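You operate a simulated robot arm through the tools that you are given. There is no shell and no other tool.

The job below is to be done with a simulated robot arm. You get a single attempt, and the scene is never put back.

## Task
Put the table tree up in its stand and set the topper on.
Fine: seat the trunk in the cup, then tighten both stand screws till the tree stands firm and straight.

The check looks at the end state, three seconds after you hand in, the way a careful person would. Anything else that was tipped, shoved, dropped, spilled or broken makes it a failure.

## Robot
A 7-joint arm with a two-finger parallel gripper, fixed in place. Base frame: the origin is on the floor under the middle of its stand, x ahead of it, y to its left, z up. Units: m, degrees, N and s.
With the tool pointing down near the work surface it reaches from about 0.36 to 0.86 m from the base axis. Its first joint turns from -166.0 to 166.0 degrees. Payload 3.43 kg.
The TCP is the grasp point between the finger pads, 0.034 m short of the fingertips. In the tool frame z runs along the fingers and y along their closing line. Largest opening 0.128 m; finger width 0.024, thickness 0.012; the body of the gripper, 0.048 by 0.13 m, starts 0.096 m behind the TCP.
Orientation is that of the tool frame in the base frame, as [roll, pitch, yaw] about the fixed x, y, z axes, in that order (R = Rz(yaw) Ry(pitch) Rx(roll)). With the fingers straight down and closing along the base's y, the tool's x points along the base's -x, its y along +y and its z along -z.

## Interface
- The arm moves only by the tool step_arm. Its argument "targets" is a list of rows, each a list of 3 entries, a list of its own where there are three numbers: the shift along the tool's x, y, z in m, then the turn, a rotation vector about the tool's x, y, z in degrees, then the closure in counts, from 0 (fully open) to 255 (shut). In form: [[[tx, ty, tz], [ax, ay, az], gripper], ...]. A call has 1 to 20 rows; each row shifts and turns the commanded pose from where the row before left it, along the tool's axes as they then stand. A row lasts 0.2 s, in which the tool goes at most 0.05 m and 8.6 degrees; a call with a longer step from one row to the next is refused whole, and so is a gripper value outside its range. Where a pose cannot be reached the arm comes as near as it can. A force on the tool above 50 N (or 10 N above the force at the start of the call, whichever is more), or a blocked arm, ends the call early, and 0.2 s more pass. The fingers move at their own pace (about 0.153 m/s each) and stop on an object; they squeeze with about 39 N. The grip force told is the motor's: it shows also when the fingers shut on nothing. Time passes only in rows, and 0.2 s behind the last, so rows that do not move let the fingers close. It gives the time, the measured TCP pose, the force on the tool (base axes), the opening and the grip force at its end, in the units of the frame above (readings bear some noise), with the torque about the TCP (base axes, N m) and any sound that the robot's microphone picked up, and new pictures: "pictures" is both (left out), scene, wrist or none.
- Cameras (640 x 400 px; columns grow to the right, rows downward): "scene" is fixed at [0.0496, -0.4976, 1.5478]; the picture's right is [0.73, -0.68, 0.00], its down [-0.32, -0.34, -0.89] and it looks along [0.61, 0.65, -0.46] (base axes); focal length 339 px, centre (320, 200). "wrist" rides on the gripper at [0.076, -0.011, -0.16] in the tool frame; the picture's right is [0.15, 0.99, 0.00], its down [-0.88, 0.13, -0.46] and it looks along [-0.45, 0.07, 0.89] (tool axes); focal length 234 px, centre (320, 200). There is no depth. A picture from a camera that has moved, and an enlarged one, comes with that camera's place and axes in the base frame and with its lens.
- close_up(camera, box): a new picture of the part [left, top, right, bottom] of that camera's present view, enlarged. The clock stands still meanwhile.
- hand_in(): hands the job in; it is judged then, once.

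Places have to be worked out from the pictures, the camera data and where the tool is seen. Open the gripper and draw the arm clear of the work before you hand the job in, unless the task says otherwise.

The tools are called after ">>>" as name(argument=value, ...) on one line, values as JSON. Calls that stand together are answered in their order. step_arm: Moves the arm, as the interface text tells. Its arguments: {"type":"object","properties":{"targets":{"type":"array","items":{"type":"array"}},"pictures":{"type":"string","enum":["both","scene","wrist","none"]}},"required":["targets"]} The other tools are called the same way: close_up (camera, box) takes an enlarged picture of a part of a camera's view; hand_in () hands the job in.

At the start:

```text
time_s: 0.0
eef_pos: [0.5165, 0.3155, 1.3327]
orientation: [-180.0, 0.0, 180.0]
wrist_force: [0.5, 0.3, -1.2]
torque: [0.0, -0.04, -0.01]
opening: 0.128
gripper_force: 0.1
```

scene: 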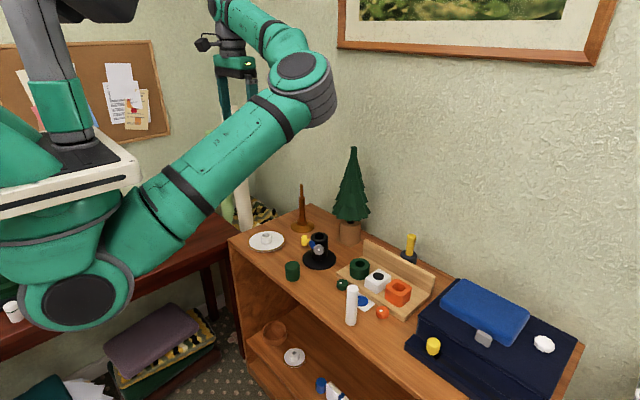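
wrist: 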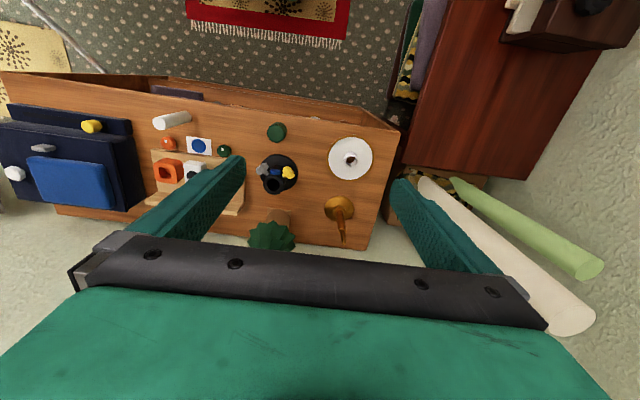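

The scene shows a shelf top with a green tree in a wooden pot-like block, a black stand with coloured screws, and other items. I take enlarged views to identify everything before moving.

>>> close_up(camera="scene", box=[230, 140, 390, 290])

>>> close_up(camera="scene", box=[320, 220, 600, 380])

>>> close_up(camera="wrist", box=[220, 100, 400, 260])

```text
2.67 times, centred on (310, 215) of scene
camera zoom: at [0.0496, -0.4976, 1.5478], right [0.73, -0.68, 0.0], down [-0.32, -0.34, -0.89], along [0.61, 0.65, -0.46], focal length 903 px, centre (347, 160)
```

zoom: 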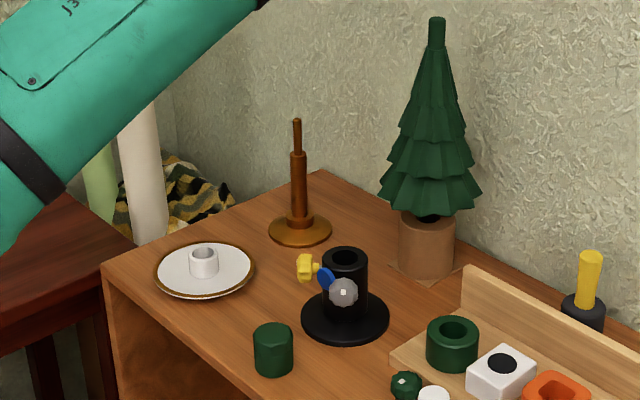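

```text
2.29 times, centred on (460, 300) of scene
camera zoom: at [0.0496, -0.4976, 1.5478], right [0.73, -0.68, 0.0], down [-0.32, -0.34, -0.89], along [0.61, 0.65, -0.46], focal length 774 px, centre (0, -29)
```

zoom: 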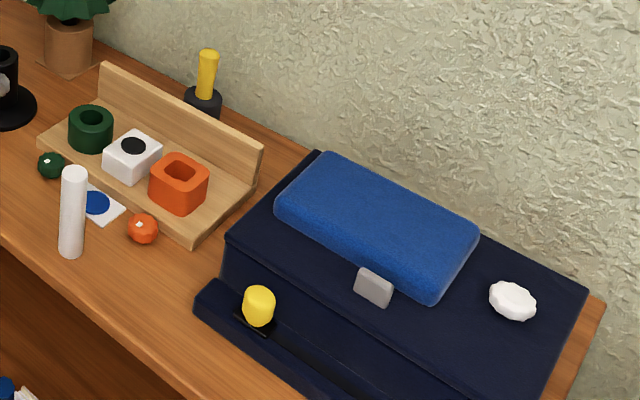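

```text
2.50 times, centred on (310, 180) of wrist
camera zoom: at [0.4389, 0.3047, 1.4933], right [-0.15, 0.99, 0.0], down [0.88, 0.13, 0.46], along [0.45, 0.07, -0.89], focal length 585 px, centre (345, 250)
```

zoom: 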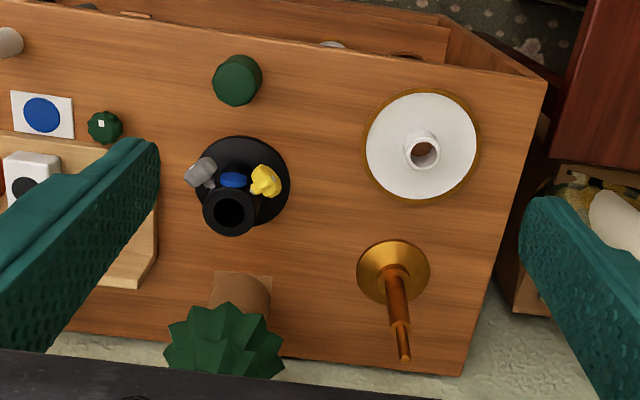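

The stand triangulates to about (0.71, 0.21, 0.81), and the tree to about (0.86, 0.22) with its tip near z 1.19. I look closer at the stand, the plate, the bronze spindle and the rack items to identify the topper.

>>> close_up(camera="scene", box=[290, 220, 350, 280])

>>> close_up(camera="scene", box=[240, 175, 330, 265])

>>> close_up(camera="scene", box=[330, 240, 440, 330])

>>> close_up(camera="scene", box=[240, 300, 360, 400])

>>> close_up(camera="wrist", box=[0, 80, 240, 230])

>>> close_up(camera="scene", box=[320, 135, 390, 255])

```text
6.67 times, centred on (320, 250) of scene
camera zoom: at [0.0496, -0.4976, 1.5478], right [0.73, -0.68, 0.0], down [-0.32, -0.34, -0.89], along [0.61, 0.65, -0.46], focal length 2258 px, centre (320, -133)
```

zoom: 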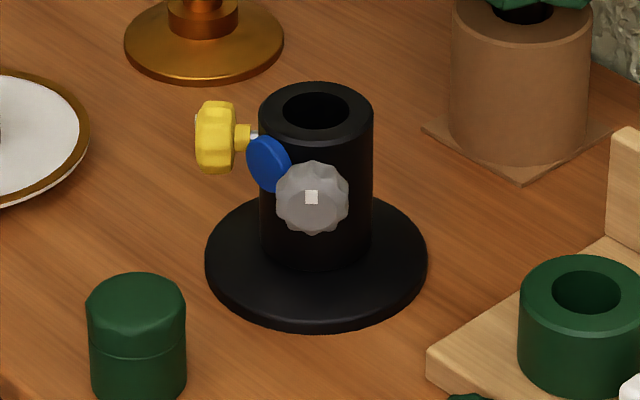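

```text
4.44 times, centred on (285, 220) of scene
camera zoom: at [0.0496, -0.4976, 1.5478], right [0.73, -0.68, 0.0], down [-0.32, -0.34, -0.89], along [0.61, 0.65, -0.46], focal length 1505 px, centre (476, 111)
```

zoom: 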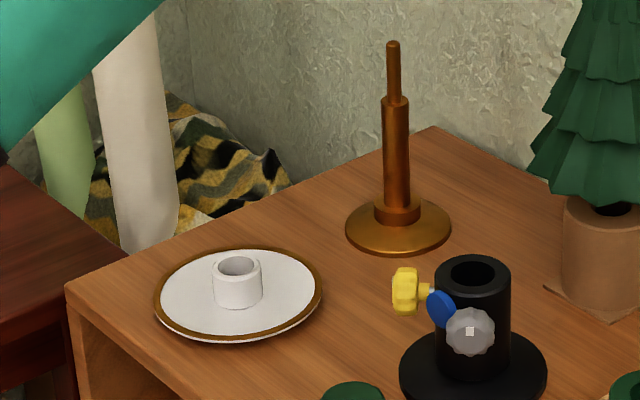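

```text
4.44 times, centred on (385, 285) of scene
camera zoom: at [0.0496, -0.4976, 1.5478], right [0.73, -0.68, 0.0], down [-0.32, -0.34, -0.89], along [0.61, 0.65, -0.46], focal length 1505 px, centre (31, -178)
```

zoom: 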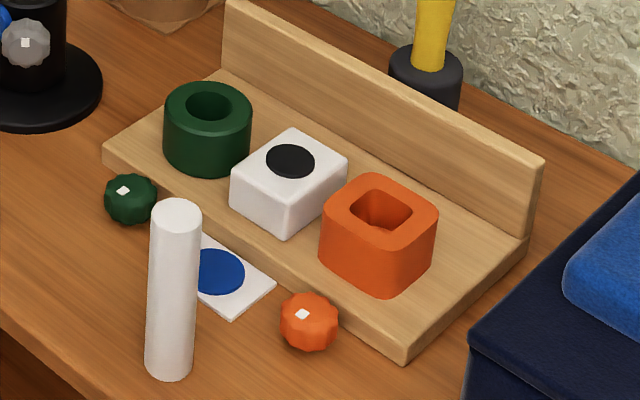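

```text
4.00 times, centred on (300, 350) of scene
camera zoom: at [0.0496, -0.4976, 1.5478], right [0.73, -0.68, 0.0], down [-0.32, -0.34, -0.89], along [0.61, 0.65, -0.46], focal length 1355 px, centre (400, -400)
```

zoom: 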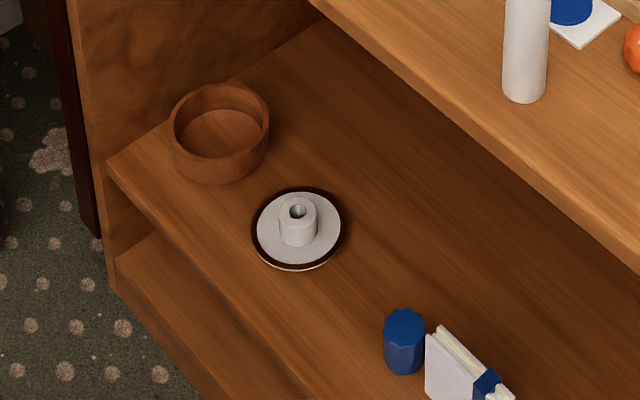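

```text
2.67 times, centred on (120, 155) of wrist
camera zoom: at [0.4389, 0.3047, 1.4933], right [-0.15, 0.99, 0.0], down [0.88, 0.13, 0.46], along [0.45, 0.07, -0.89], focal length 624 px, centre (853, 320)
```

zoom: 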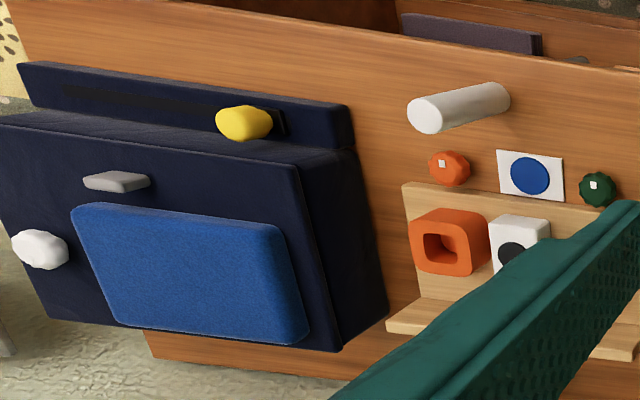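

```text
3.33 times, centred on (355, 195) of scene
camera zoom: at [0.0496, -0.4976, 1.5478], right [0.73, -0.68, 0.0], down [-0.32, -0.34, -0.89], along [0.61, 0.65, -0.46], focal length 1129 px, centre (203, 217)
```

zoom: 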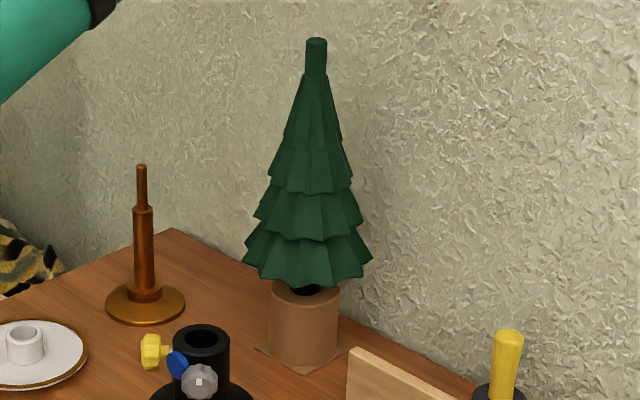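

The spindle and plates look like a separate tiered stand, so I keep looking for the topper. I zoom in on the left desk, the board, the box on the right and the lower shelf.

>>> close_up(camera="scene", box=[0, 280, 120, 400])

>>> close_up(camera="scene", box=[90, 50, 180, 140])

>>> close_up(camera="scene", box=[395, 225, 485, 365])

>>> close_up(camera="scene", box=[500, 310, 590, 400])

>>> close_up(camera="wrist", box=[230, 110, 310, 200])

>>> close_up(camera="wrist", box=[480, 0, 640, 100])

```text
3.33 times, centred on (60, 340) of scene
camera zoom: at [0.0496, -0.4976, 1.5478], right [0.73, -0.68, 0.0], down [-0.32, -0.34, -0.89], along [0.61, 0.65, -0.46], focal length 1129 px, centre (1187, -267)
```

zoom: 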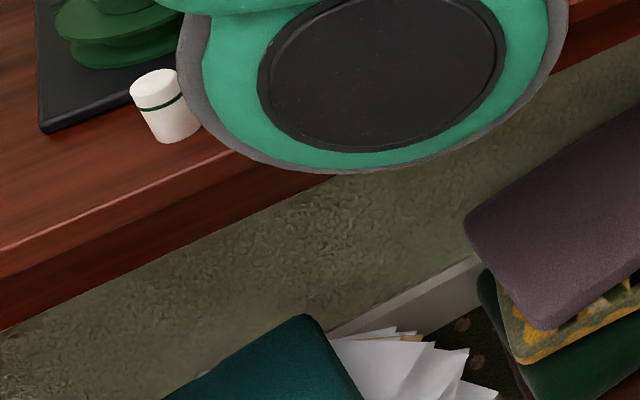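

```text
4.44 times, centred on (135, 95) of scene
camera zoom: at [0.0496, -0.4976, 1.5478], right [0.73, -0.68, 0.0], down [-0.32, -0.34, -0.89], along [0.61, 0.65, -0.46], focal length 1505 px, centre (1142, 667)
```

zoom: 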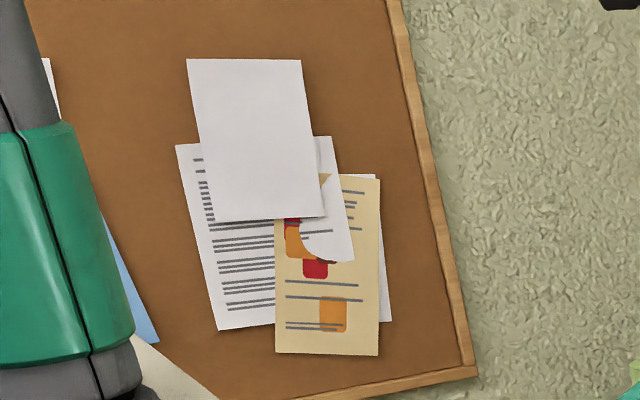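

```text
2.86 times, centred on (440, 295) of scene
camera zoom: at [0.0496, -0.4976, 1.5478], right [0.73, -0.68, 0.0], down [-0.32, -0.34, -0.89], along [0.61, 0.65, -0.46], focal length 968 px, centre (-23, -71)
```

zoom: 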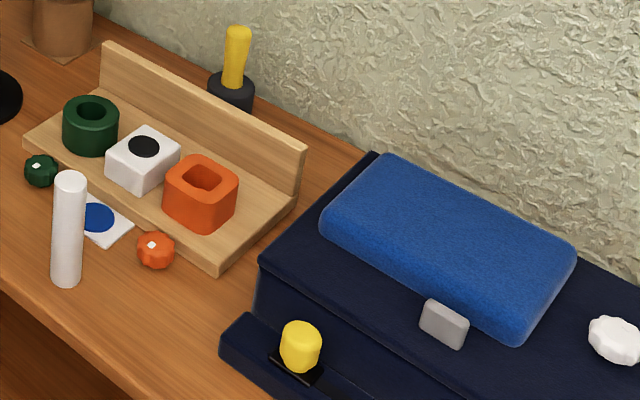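

```text
4.44 times, centred on (545, 355) of scene
camera zoom: at [0.0496, -0.4976, 1.5478], right [0.73, -0.68, 0.0], down [-0.32, -0.34, -0.89], along [0.61, 0.65, -0.46], focal length 1505 px, centre (-680, -489)
```

zoom: 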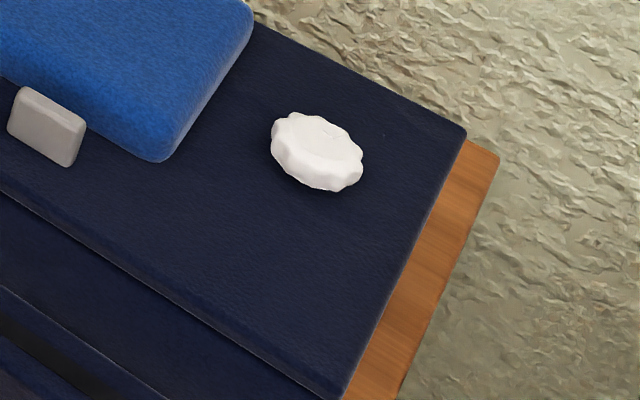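

```text
4.44 times, centred on (270, 155) of wrist
camera zoom: at [0.4389, 0.3047, 1.4933], right [-0.15, 0.99, 0.0], down [0.88, 0.13, 0.46], along [0.45, 0.07, -0.89], focal length 1041 px, centre (542, 400)
```

zoom: 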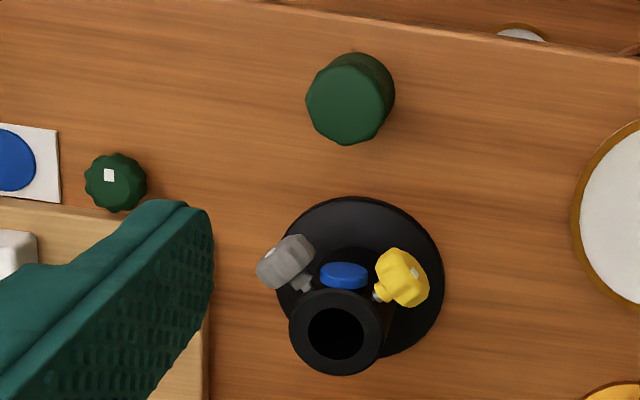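

```text
4.00 times, centred on (560, 50) of wrist
camera zoom: at [0.4389, 0.3047, 1.4933], right [-0.15, 0.99, 0.0], down [0.88, 0.13, 0.46], along [0.45, 0.07, -0.89], focal length 937 px, centre (-640, 800)
```

zoom: 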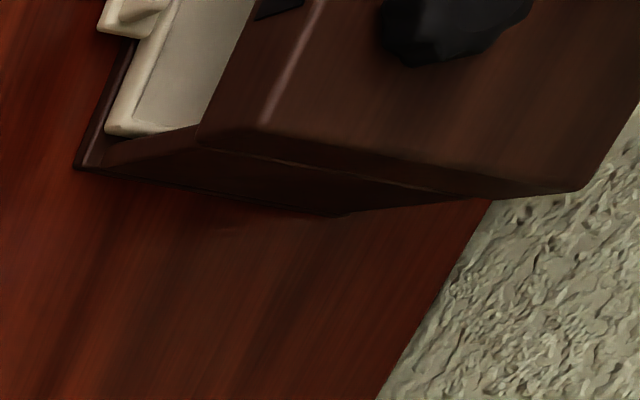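

The stand's yellow and grey thumb screws both face the robot, with a blue disc between them. I bring the wrist camera nearer the stand for a detailed view.

>>> step_arm(targets=[[[-0.009, -0.015, 0.0303], [0, 0, 0], 0], [[-0.009, -0.015, 0.0303], [0, 0, 0], 0], [[-0.009, -0.015, 0.0303], [0, 0, 0], 0], [[-0.009, -0.015, 0.0303], [0, 0, 0], 0], [[-0.009, -0.015, 0.0303], [0, 0, 0], 0], [[-0.009, -0.015, 0.0303], [0, 0, 0], 0], [[-0.009, -0.015, 0.0303], [0, 0, 0], 0], [[-0.009, -0.015, 0.0303], [0, 0, 0], 0]], pictures="both")

```text
time_s: 1.8
eef_pos: [0.5868, 0.1976, 1.0911]
orientation: [-180.0, 0.0, -179.8]
wrist_force: [0.2, 0.3, -0.1]
torque: [0.0, -0.02, -0.01]
opening: 0.1281
gripper_force: 0.2
camera wrist: at [0.5106, 0.1855, 1.2508], right [-0.15, 0.99, 0.0], down [0.88, 0.13, 0.46], along [0.45, 0.07, -0.89], focal length 234 px, centre (320, 200)
```

scene: 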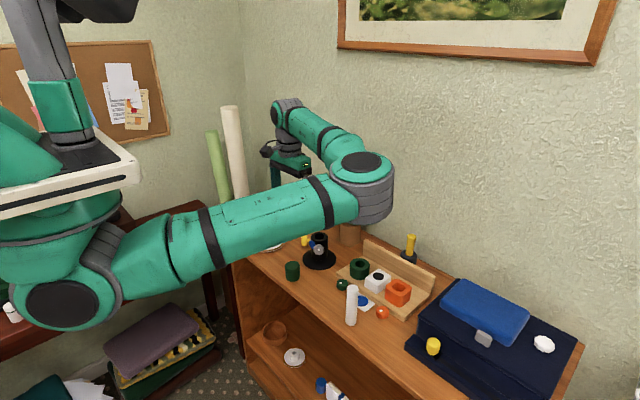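
wrist: 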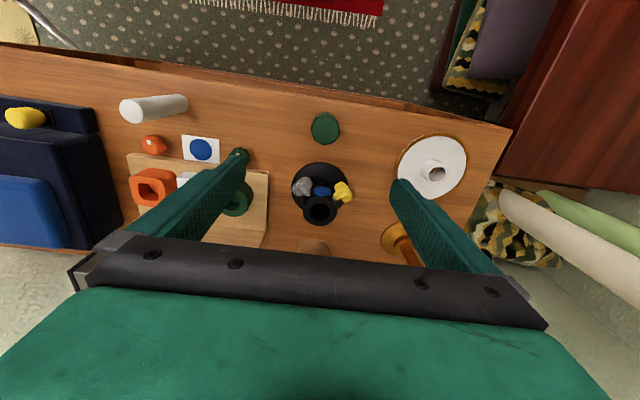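

The wrist camera is nearer now. I enlarge the stand, the rack and the tree area.

>>> close_up(camera="wrist", box=[280, 150, 370, 240])

>>> close_up(camera="wrist", box=[110, 80, 270, 250])

>>> close_up(camera="wrist", box=[380, 120, 500, 260])

>>> close_up(camera="wrist", box=[0, 70, 120, 250])

```text
4.44 times, centred on (325, 195) of wrist
camera zoom: at [0.5106, 0.1855, 1.2508], right [-0.15, 0.99, 0.0], down [0.88, 0.13, 0.46], along [0.45, 0.07, -0.89], focal length 1041 px, centre (298, 222)
```

zoom: 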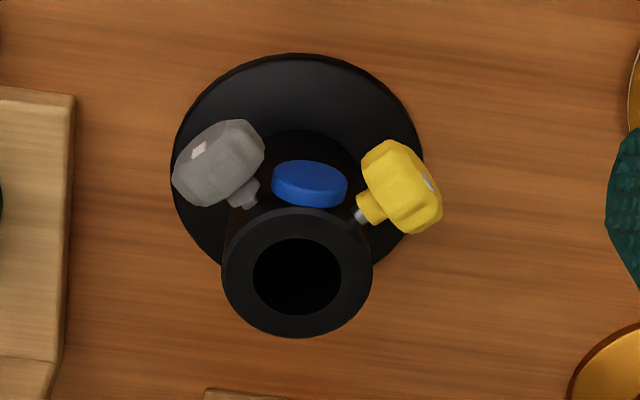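

```text
2.35 times, centred on (190, 165) of wrist
camera zoom: at [0.5106, 0.1855, 1.2508], right [-0.15, 0.99, 0.0], down [0.88, 0.13, 0.46], along [0.45, 0.07, -0.89], focal length 551 px, centre (626, 282)
```

zoom: 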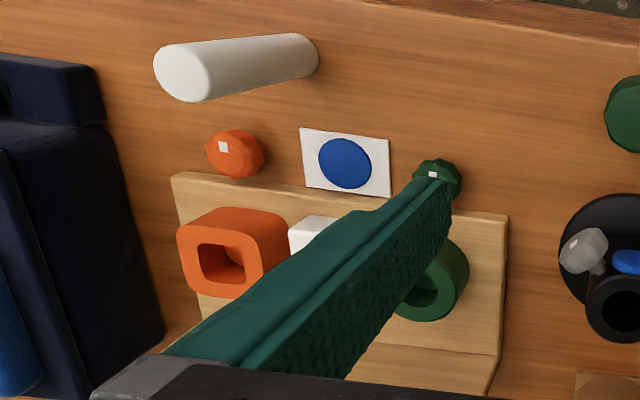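

```text
2.86 times, centred on (440, 190) of wrist
camera zoom: at [0.5106, 0.1855, 1.2508], right [-0.15, 0.99, 0.0], down [0.88, 0.13, 0.46], along [0.45, 0.07, -0.89], focal length 669 px, centre (-23, 229)
```

zoom: 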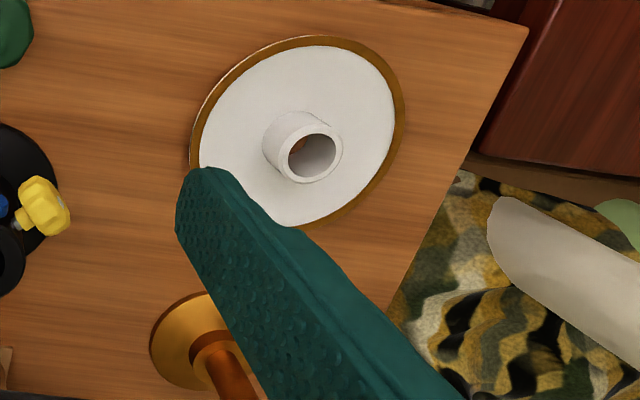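

```text
2.22 times, centred on (60, 160) of wrist
camera zoom: at [0.5106, 0.1855, 1.2508], right [-0.15, 0.99, 0.0], down [0.88, 0.13, 0.46], along [0.45, 0.07, -0.89], focal length 520 px, centre (898, 289)
```

zoom: 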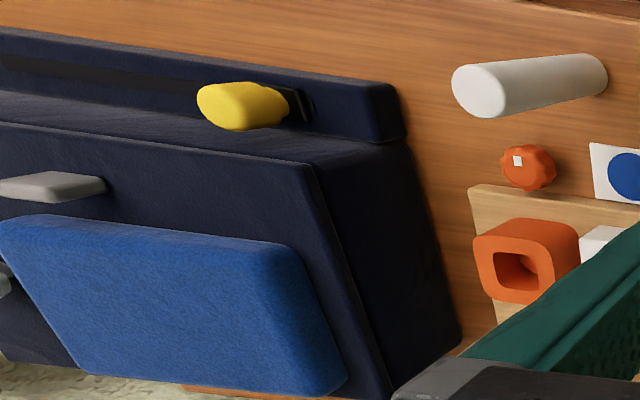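

The stand geometry is clear: the cup is open upward and both screws are on its robot-facing side. Next I slide toward −y to look down at the rack pieces, the card and the knobs.

>>> step_arm(targets=[[[0, -0.035, 0], [0, 0, 0], 0], [[0, -0.035, 0], [0, 0, 0], 0], [[0, -0.035, 0], [0, 0, 0], 0], [[0, -0.035, 0], [0, 0, 0], 0], [[0, -0.035, 0], [0, 0, 0], 0], [[0, -0.035, 0], [0, 0, 0], 0]], pictures="both")

>>> close_up(camera="wrist", box=[220, 90, 400, 260])

>>> close_up(camera="scene", box=[320, 130, 400, 260])

```text
time_s: 3.2
eef_pos: [0.5874, -0.0156, 1.0919]
orientation: [180.0, 0.1, -179.8]
wrist_force: [0.3, 0.2, -0.2]
torque: [-0.03, 0.0, -0.03]
opening: 0.128
gripper_force: 0.1
camera wrist: at [0.5112, -0.0259, 1.2505], right [-0.15, 0.99, 0.0], down [0.88, 0.13, 0.46], along [0.45, 0.07, -0.89], focal length 234 px, centre (320, 200)
```

scene: 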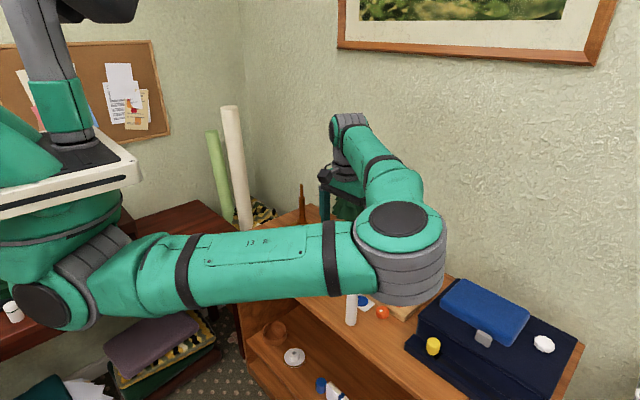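
wrist: 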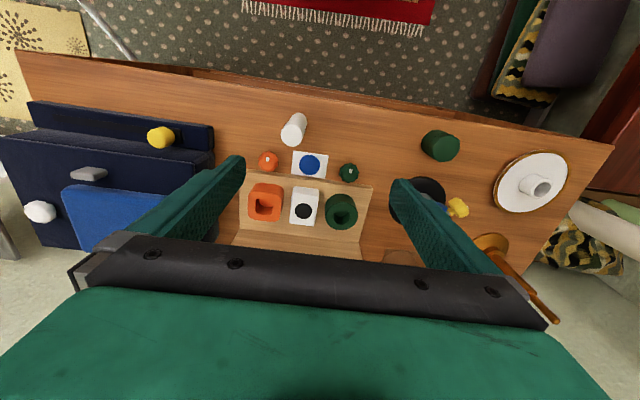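

```text
2.35 times, centred on (310, 175) of wrist
camera zoom: at [0.5112, -0.0259, 1.2505], right [-0.15, 0.99, 0.0], down [0.88, 0.13, 0.46], along [0.45, 0.07, -0.89], focal length 551 px, centre (344, 259)
```

zoom: 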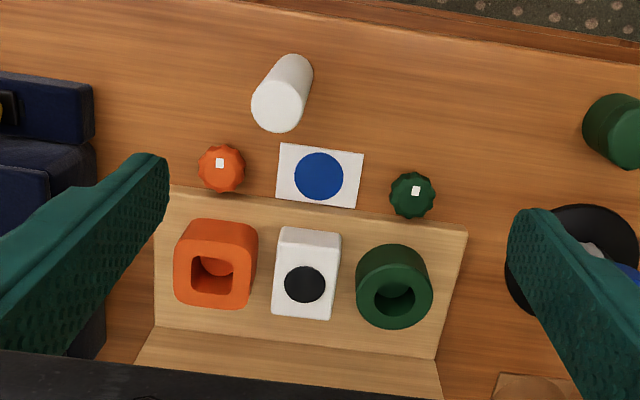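

```text
3.08 times, centred on (360, 195) of scene
camera zoom: at [0.0496, -0.4976, 1.5478], right [0.73, -0.68, 0.0], down [-0.32, -0.34, -0.89], along [0.61, 0.65, -0.46], focal length 1042 px, centre (197, 215)
```

zoom: 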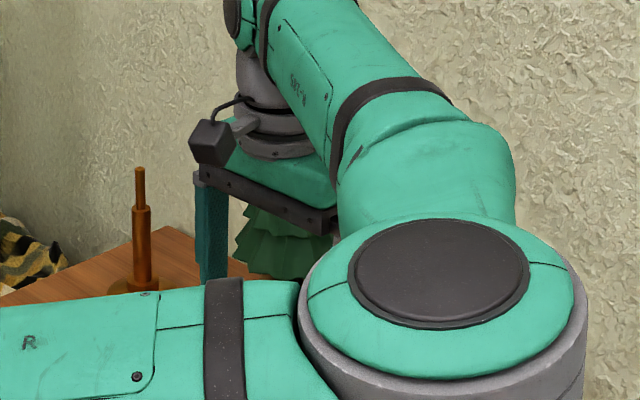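

The rack holds an orange square tube, a white block with a black dot and a green round tube, with knobs and a blue-dot card in front. I tilt the tool so the camera looks forward along the wall at the tree, the yellow-handled item and anything hidden.

>>> step_arm(targets=[[[0.04, 0, -0.02], [0, 0, 0], 0], [[0.04, 0, -0.02], [0, 0, 0], 0], [[0, 0, 0], [0, -8, 0], 0], [[0, 0, 0], [0, -8, 0], 0], [[0, 0, 0], [0, -8, 0], 0], [[0, 0, 0], [0, -8, 0], 0], [[0, 0, 0], [0, -8, 0], 0], [[0, 0, 0], [0, 0, 0], 0]], pictures="both")

>>> close_up(camera="wrist", box=[220, 80, 440, 260])

```text
time_s: 5.0
eef_pos: [0.5243, -0.0142, 1.1365]
orientation: [179.9, 39.9, 180.0]
wrist_force: [0.5, 0.1, 0.5]
torque: [-0.01, 0.01, 0.0]
opening: 0.1283
gripper_force: 0.0
out of reach, approached as far as the arm can: row 7
camera wrist: at [0.3625, -0.0263, 1.2098], right [-0.11, 0.99, -0.09], down [0.38, 0.13, 0.92], along [0.92, 0.07, -0.39], focal length 234 px, centre (320, 200)
```

scene: 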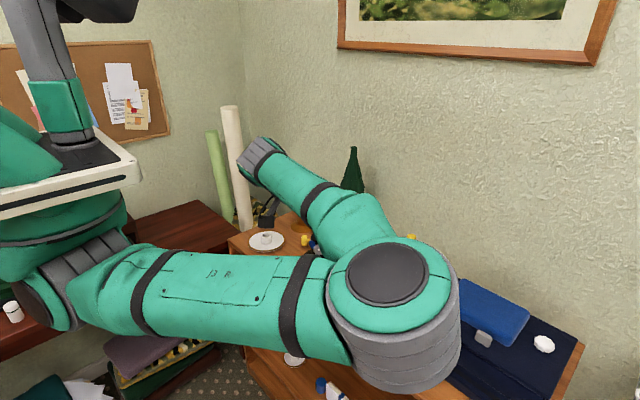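
wrist: 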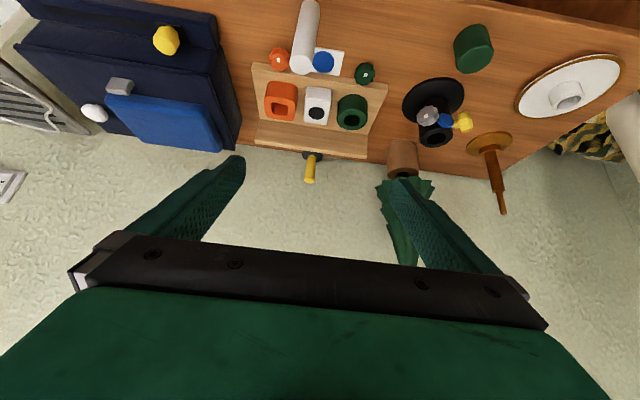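

```text
2.22 times, centred on (330, 170) of wrist
camera zoom: at [0.3625, -0.0263, 1.2098], right [-0.11, 0.99, -0.09], down [0.38, 0.13, 0.92], along [0.92, 0.07, -0.39], focal length 520 px, centre (298, 267)
```

zoom: 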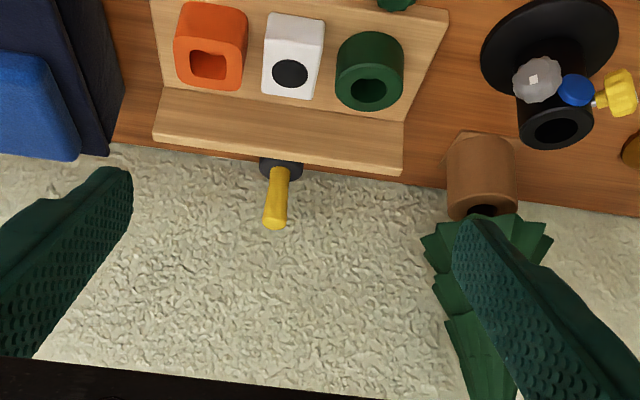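

The image is inverted, but no new object appears along the wall. I enlarge the domed green cylinder, the yellow piece, the white faceted piece, and the blue piece on the lower shelf.

>>> close_up(camera="wrist", box=[390, 10, 510, 160])

>>> close_up(camera="wrist", box=[70, 10, 210, 160])

>>> close_up(camera="scene", box=[300, 360, 360, 400])

>>> close_up(camera="wrist", box=[370, 130, 460, 280])

>>> close_up(camera="wrist", box=[250, 0, 400, 130])

```text
2.67 times, centred on (450, 85) of wrist
camera zoom: at [0.3625, -0.0263, 1.2098], right [-0.11, 0.99, -0.09], down [0.38, 0.13, 0.92], along [0.92, 0.07, -0.39], focal length 624 px, centre (-27, 507)
```

zoom: 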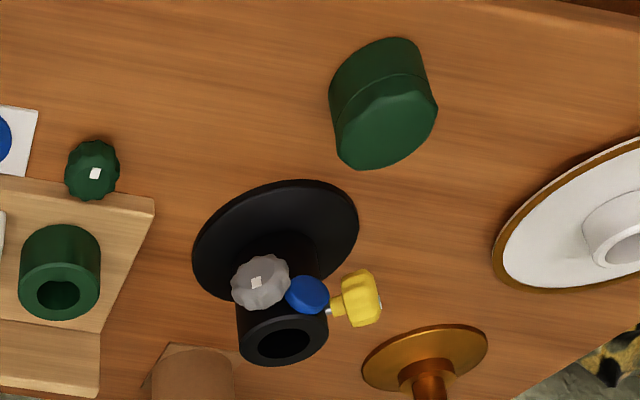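

```text
2.67 times, centred on (140, 85) of wrist
camera zoom: at [0.3625, -0.0263, 1.2098], right [-0.11, 0.99, -0.09], down [0.38, 0.13, 0.92], along [0.92, 0.07, -0.39], focal length 624 px, centre (800, 507)
```

zoom: 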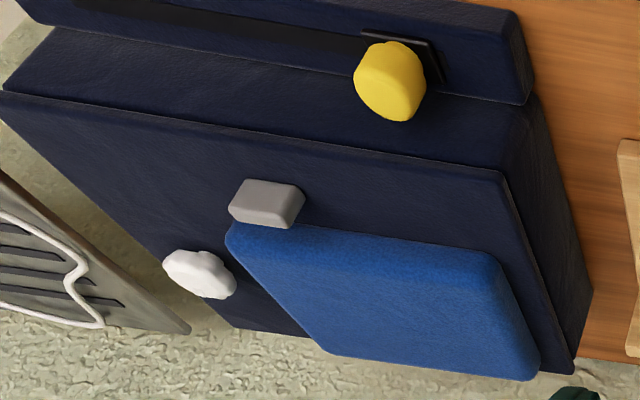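

```text
10.00 times, centred on (330, 380) of scene
camera zoom: at [0.0496, -0.4976, 1.5478], right [0.73, -0.68, 0.0], down [-0.32, -0.34, -0.89], along [0.61, 0.65, -0.46], focal length 3387 px, centre (220, -1600)
```

zoom: 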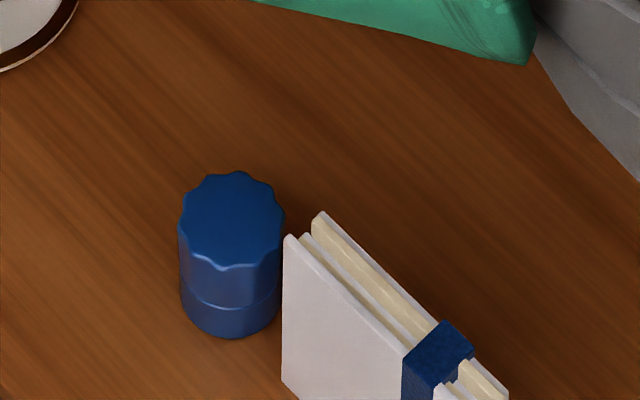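

```text
2.67 times, centred on (415, 205) of wrist
camera zoom: at [0.3625, -0.0263, 1.2098], right [-0.11, 0.99, -0.09], down [0.38, 0.13, 0.92], along [0.92, 0.07, -0.39], focal length 624 px, centre (67, 187)
```

zoom: 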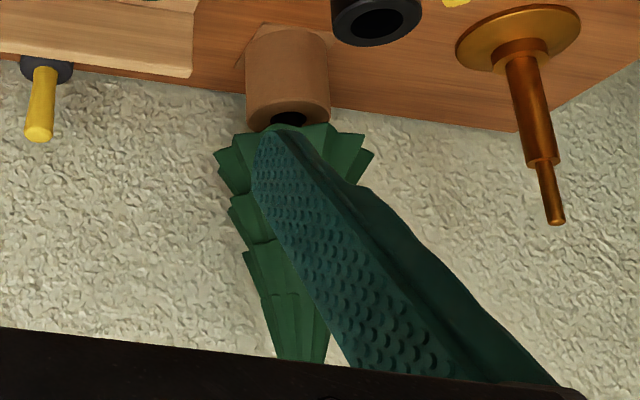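

```text
3.08 times, centred on (325, 65) of wrist
camera zoom: at [0.3625, -0.0263, 1.2098], right [-0.11, 0.99, -0.09], down [0.38, 0.13, 0.92], along [0.92, 0.07, -0.39], focal length 720 px, centre (305, 615)
```

zoom: 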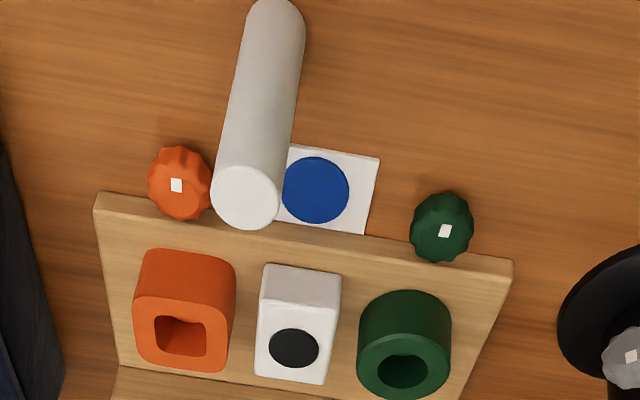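

Nothing clearly reads as a star or spire topper so far, so I check the left desk. I level the tool, move to the left and turn the camera toward +y.

>>> step_arm(targets=[[[0, 0.04, 0], [0, 8, 0], 0], [[0, 0.04, 0], [0, 8, 0], 0], [[0, 0.04, 0], [0, 8, 0], 0], [[0, 0.04, 0], [0, 8, 0], 0], [[0, 0.04, 0], [0, 8, 0], 0], [[0.014, 0.035, -0.025], [0, 0, 0], 0], [[0.014, 0.035, -0.025], [0, 0, 0], 0], [[0.014, 0.035, -0.025], [0, 0, 0], 0], [[0.014, 0.035, -0.025], [0, 0, 0], 0], [[0.014, 0.035, -0.025], [0, 0, 0], 0], [[0, 0, 0], [0, 0, -8.4], 0], [[0, 0, 0], [0, 0, -8.4], 0], [[0, 0, 0], [0, 0, -8.4], 0], [[0, 0, 0], [0, 0, -8.4], 0], [[0, 0, 0], [0, 0, -8.4], 0], [[0, 0, 0], [0, 0, -8.4], 0], [[0, 0, 0], [0, 0, -8.4], 0], [[0, 0, 0], [0, 0, -8.4], 0], [[0, 0, 0], [0, 0, -8.4], 0], [[0, 0, 0], [0, 0, -8.4], 0]], pictures="both")

```text
time_s: 9.2
eef_pos: [0.4538, 0.3584, 1.2613]
orientation: [180.0, 0.1, -95.9]
wrist_force: [-0.3, 0.1, -0.2]
torque: [0.02, -0.01, -0.03]
opening: 0.1283
gripper_force: 0.0
camera wrist: at [0.4566, 0.2835, 1.4209], right [-1.0, -0.04, 0.0], down [-0.04, 0.89, 0.46], along [-0.02, 0.46, -0.89], focal length 234 px, centre (320, 200)
```

scene: 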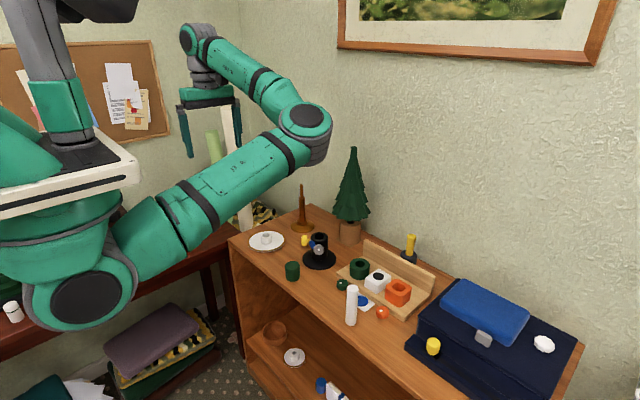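
wrist: 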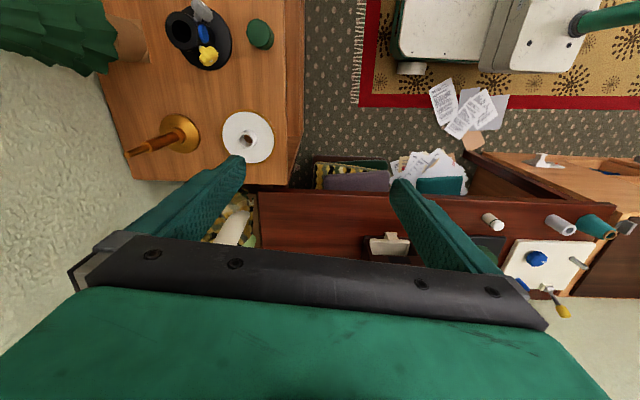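

The left desk carries more items. I enlarge it, plus the tree's lower end at the top-left.

>>> close_up(camera="wrist", box=[440, 130, 640, 330])

>>> close_up(camera="wrist", box=[300, 140, 480, 280])

>>> close_up(camera="wrist", box=[0, 0, 300, 180])

```text
2.00 times, centred on (540, 230) of wrist
camera zoom: at [0.4566, 0.2835, 1.4209], right [-1.0, -0.04, 0.0], down [-0.04, 0.89, 0.46], along [-0.02, 0.46, -0.89], focal length 468 px, centre (-120, 140)
```

zoom: 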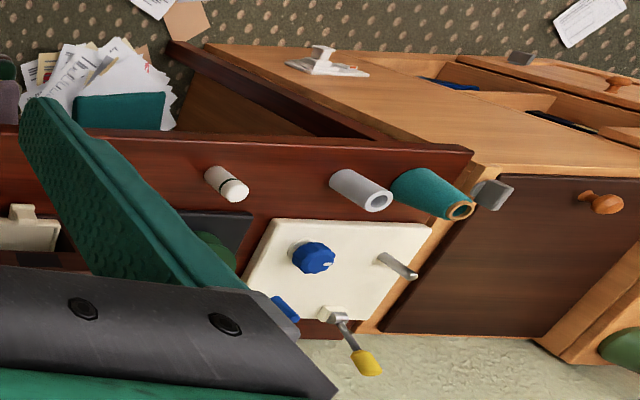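

```text
2.86 times, centred on (390, 210) of wrist
camera zoom: at [0.4566, 0.2835, 1.4209], right [-1.0, -0.04, 0.0], down [-0.04, 0.89, 0.46], along [-0.02, 0.46, -0.89], focal length 669 px, centre (120, 171)
```

zoom: 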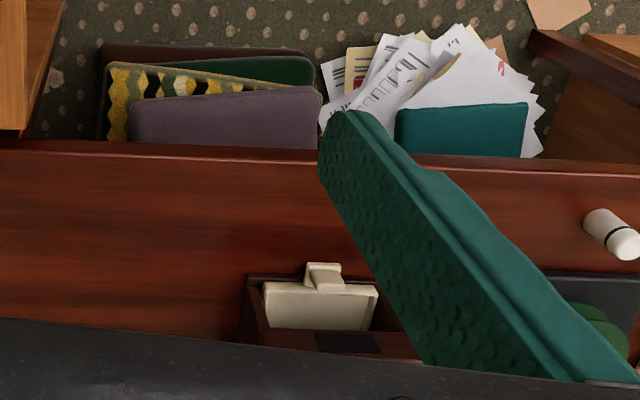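

```text
2.13 times, centred on (150, 90) of wrist
camera zoom: at [0.4566, 0.2835, 1.4209], right [-1.0, -0.04, 0.0], down [-0.04, 0.89, 0.46], along [-0.02, 0.46, -0.89], focal length 500 px, centre (683, 435)
```

zoom: 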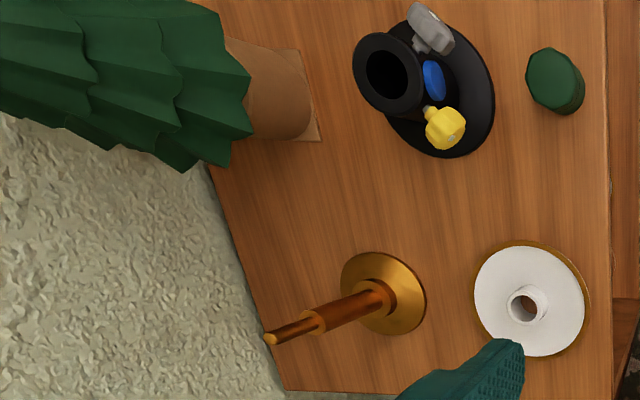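

Close-ups re-render sharply, so I use extreme zooms from the fixed camera on each candidate for the topper.

>>> close_up(camera="scene", box=[275, 255, 310, 285])

>>> close_up(camera="scene", box=[395, 228, 425, 268])

>>> close_up(camera="scene", box=[415, 330, 455, 360])

>>> close_up(camera="scene", box=[330, 270, 400, 330])

>>> close_up(camera="scene", box=[330, 205, 370, 250])

>>> close_up(camera="scene", box=[335, 140, 370, 180])

>>> close_up(camera="scene", box=[245, 225, 290, 255])

>>> close_up(camera="scene", box=[345, 250, 415, 310])

```text
13.33 times, centred on (292, 270) of scene
camera zoom: at [0.0496, -0.4976, 1.5478], right [0.73, -0.68, 0.0], down [-0.32, -0.34, -0.89], along [0.61, 0.65, -0.46], focal length 4516 px, centre (687, -733)
```

zoom: 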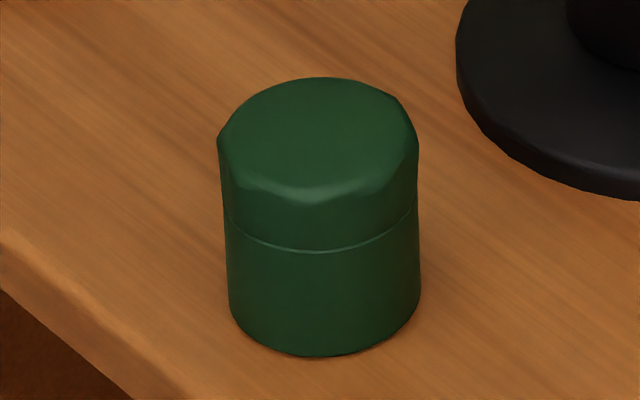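

```text
10.00 times, centred on (410, 248) of scene
camera zoom: at [0.0496, -0.4976, 1.5478], right [0.73, -0.68, 0.0], down [-0.32, -0.34, -0.89], along [0.61, 0.65, -0.46], focal length 3387 px, centre (-580, -280)
```

zoom: 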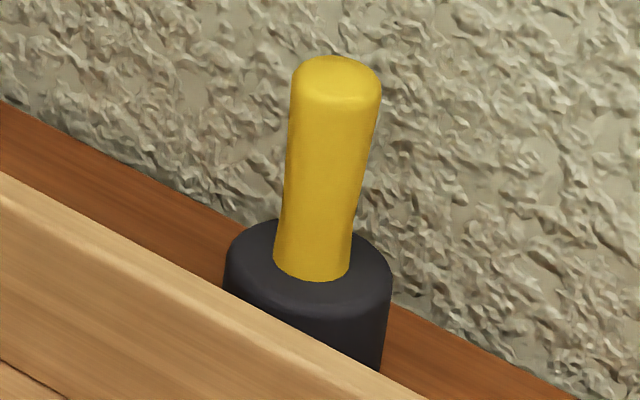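

```text
13.33 times, centred on (435, 345) of scene
camera zoom: at [0.0496, -0.4976, 1.5478], right [0.73, -0.68, 0.0], down [-0.32, -0.34, -0.89], along [0.61, 0.65, -0.46], focal length 4516 px, centre (-1213, -1733)
```

zoom: 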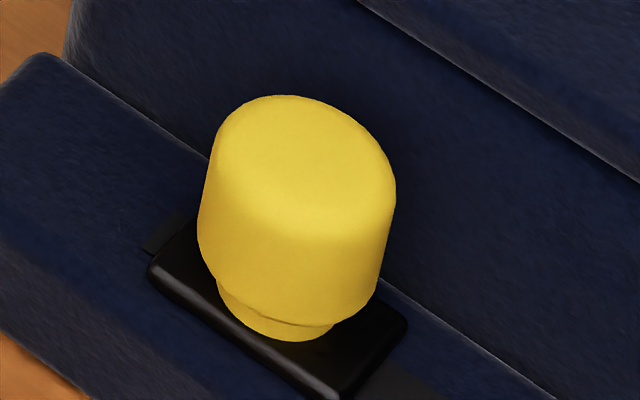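

```text
6.67 times, centred on (365, 300) of scene
camera zoom: at [0.0496, -0.4976, 1.5478], right [0.73, -0.68, 0.0], down [-0.32, -0.34, -0.89], along [0.61, 0.65, -0.46], focal length 2258 px, centre (20, -467)
```

zoom: 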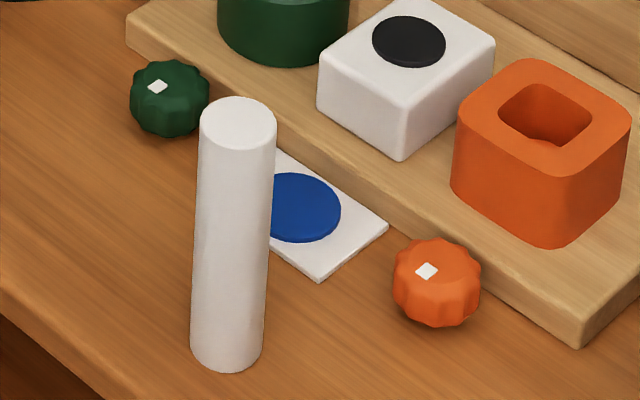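

```text
8.89 times, centred on (350, 228) of scene
camera zoom: at [0.0496, -0.4976, 1.5478], right [0.73, -0.68, 0.0], down [-0.32, -0.34, -0.89], along [0.61, 0.65, -0.46], focal length 3010 px, centre (53, -44)
```

zoom: 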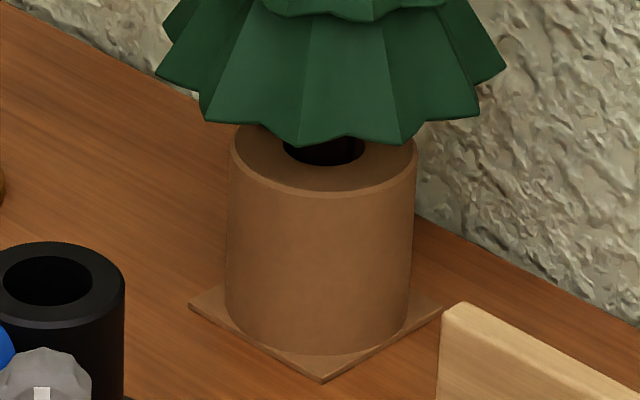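

```text
10.00 times, centred on (352, 160) of scene
camera zoom: at [0.0496, -0.4976, 1.5478], right [0.73, -0.68, 0.0], down [-0.32, -0.34, -0.89], along [0.61, 0.65, -0.46], focal length 3387 px, centre (-5, 600)
```

zoom: 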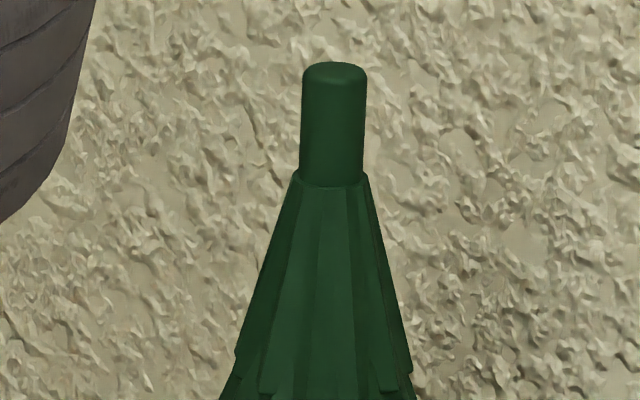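

```text
13.33 times, centred on (268, 240) of scene
camera zoom: at [0.0496, -0.4976, 1.5478], right [0.73, -0.68, 0.0], down [-0.32, -0.34, -0.89], along [0.61, 0.65, -0.46], focal length 4516 px, centre (1020, -333)
```

zoom: 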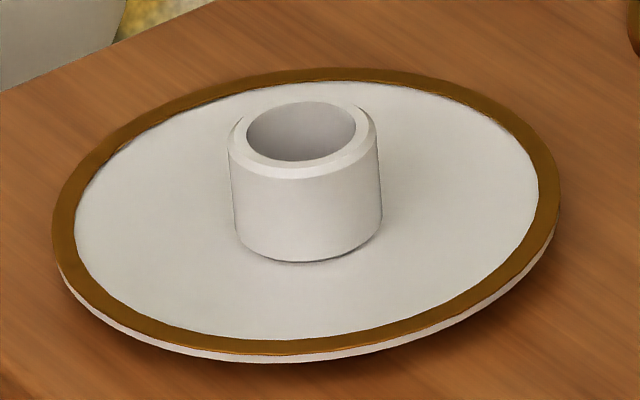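

```text
6.67 times, centred on (380, 280) of scene
camera zoom: at [0.0496, -0.4976, 1.5478], right [0.73, -0.68, 0.0], down [-0.32, -0.34, -0.89], along [0.61, 0.65, -0.46], focal length 2258 px, centre (-80, -333)
```

zoom: 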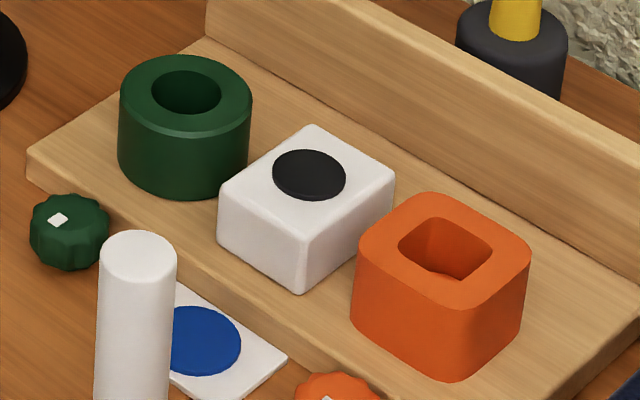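

None of these is an obvious topper yet, and there is more furniture to the left and behind the robot. I enlarge the far objects in the current wrist view.

>>> close_up(camera="wrist", box=[560, 140, 640, 200])

>>> close_up(camera="wrist", box=[480, 195, 620, 325])

>>> close_up(camera="wrist", box=[380, 0, 640, 140])

```text
6.67 times, centred on (600, 170) of wrist
camera zoom: at [0.4566, 0.2835, 1.4209], right [-1.0, -0.04, 0.0], down [-0.04, 0.89, 0.46], along [-0.02, 0.46, -0.89], focal length 1561 px, centre (-1547, 400)
```

zoom: 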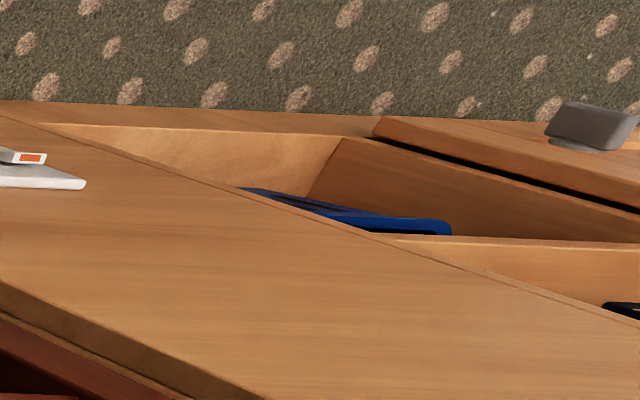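

```text
3.08 times, centred on (550, 260) of wrist
camera zoom: at [0.4566, 0.2835, 1.4209], right [-1.0, -0.04, 0.0], down [-0.04, 0.89, 0.46], along [-0.02, 0.46, -0.89], focal length 720 px, centre (-388, 15)
```

zoom: 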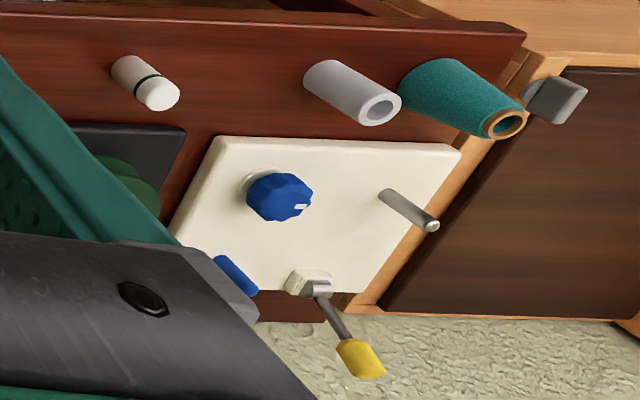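

```text
2.46 times, centred on (510, 70) of wrist
camera zoom: at [0.4566, 0.2835, 1.4209], right [-1.0, -0.04, 0.0], down [-0.04, 0.89, 0.46], along [-0.02, 0.46, -0.89], focal length 576 px, centre (-148, 520)
```

zoom: 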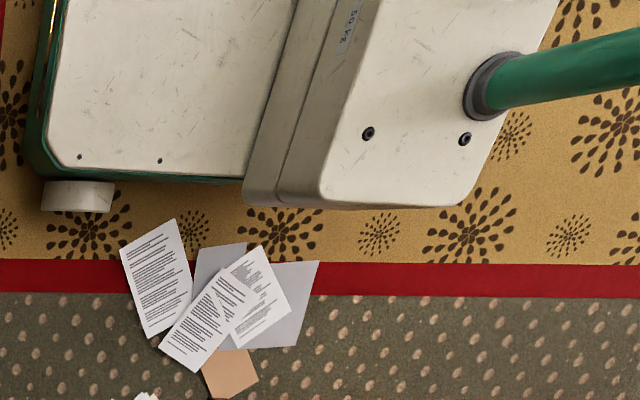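

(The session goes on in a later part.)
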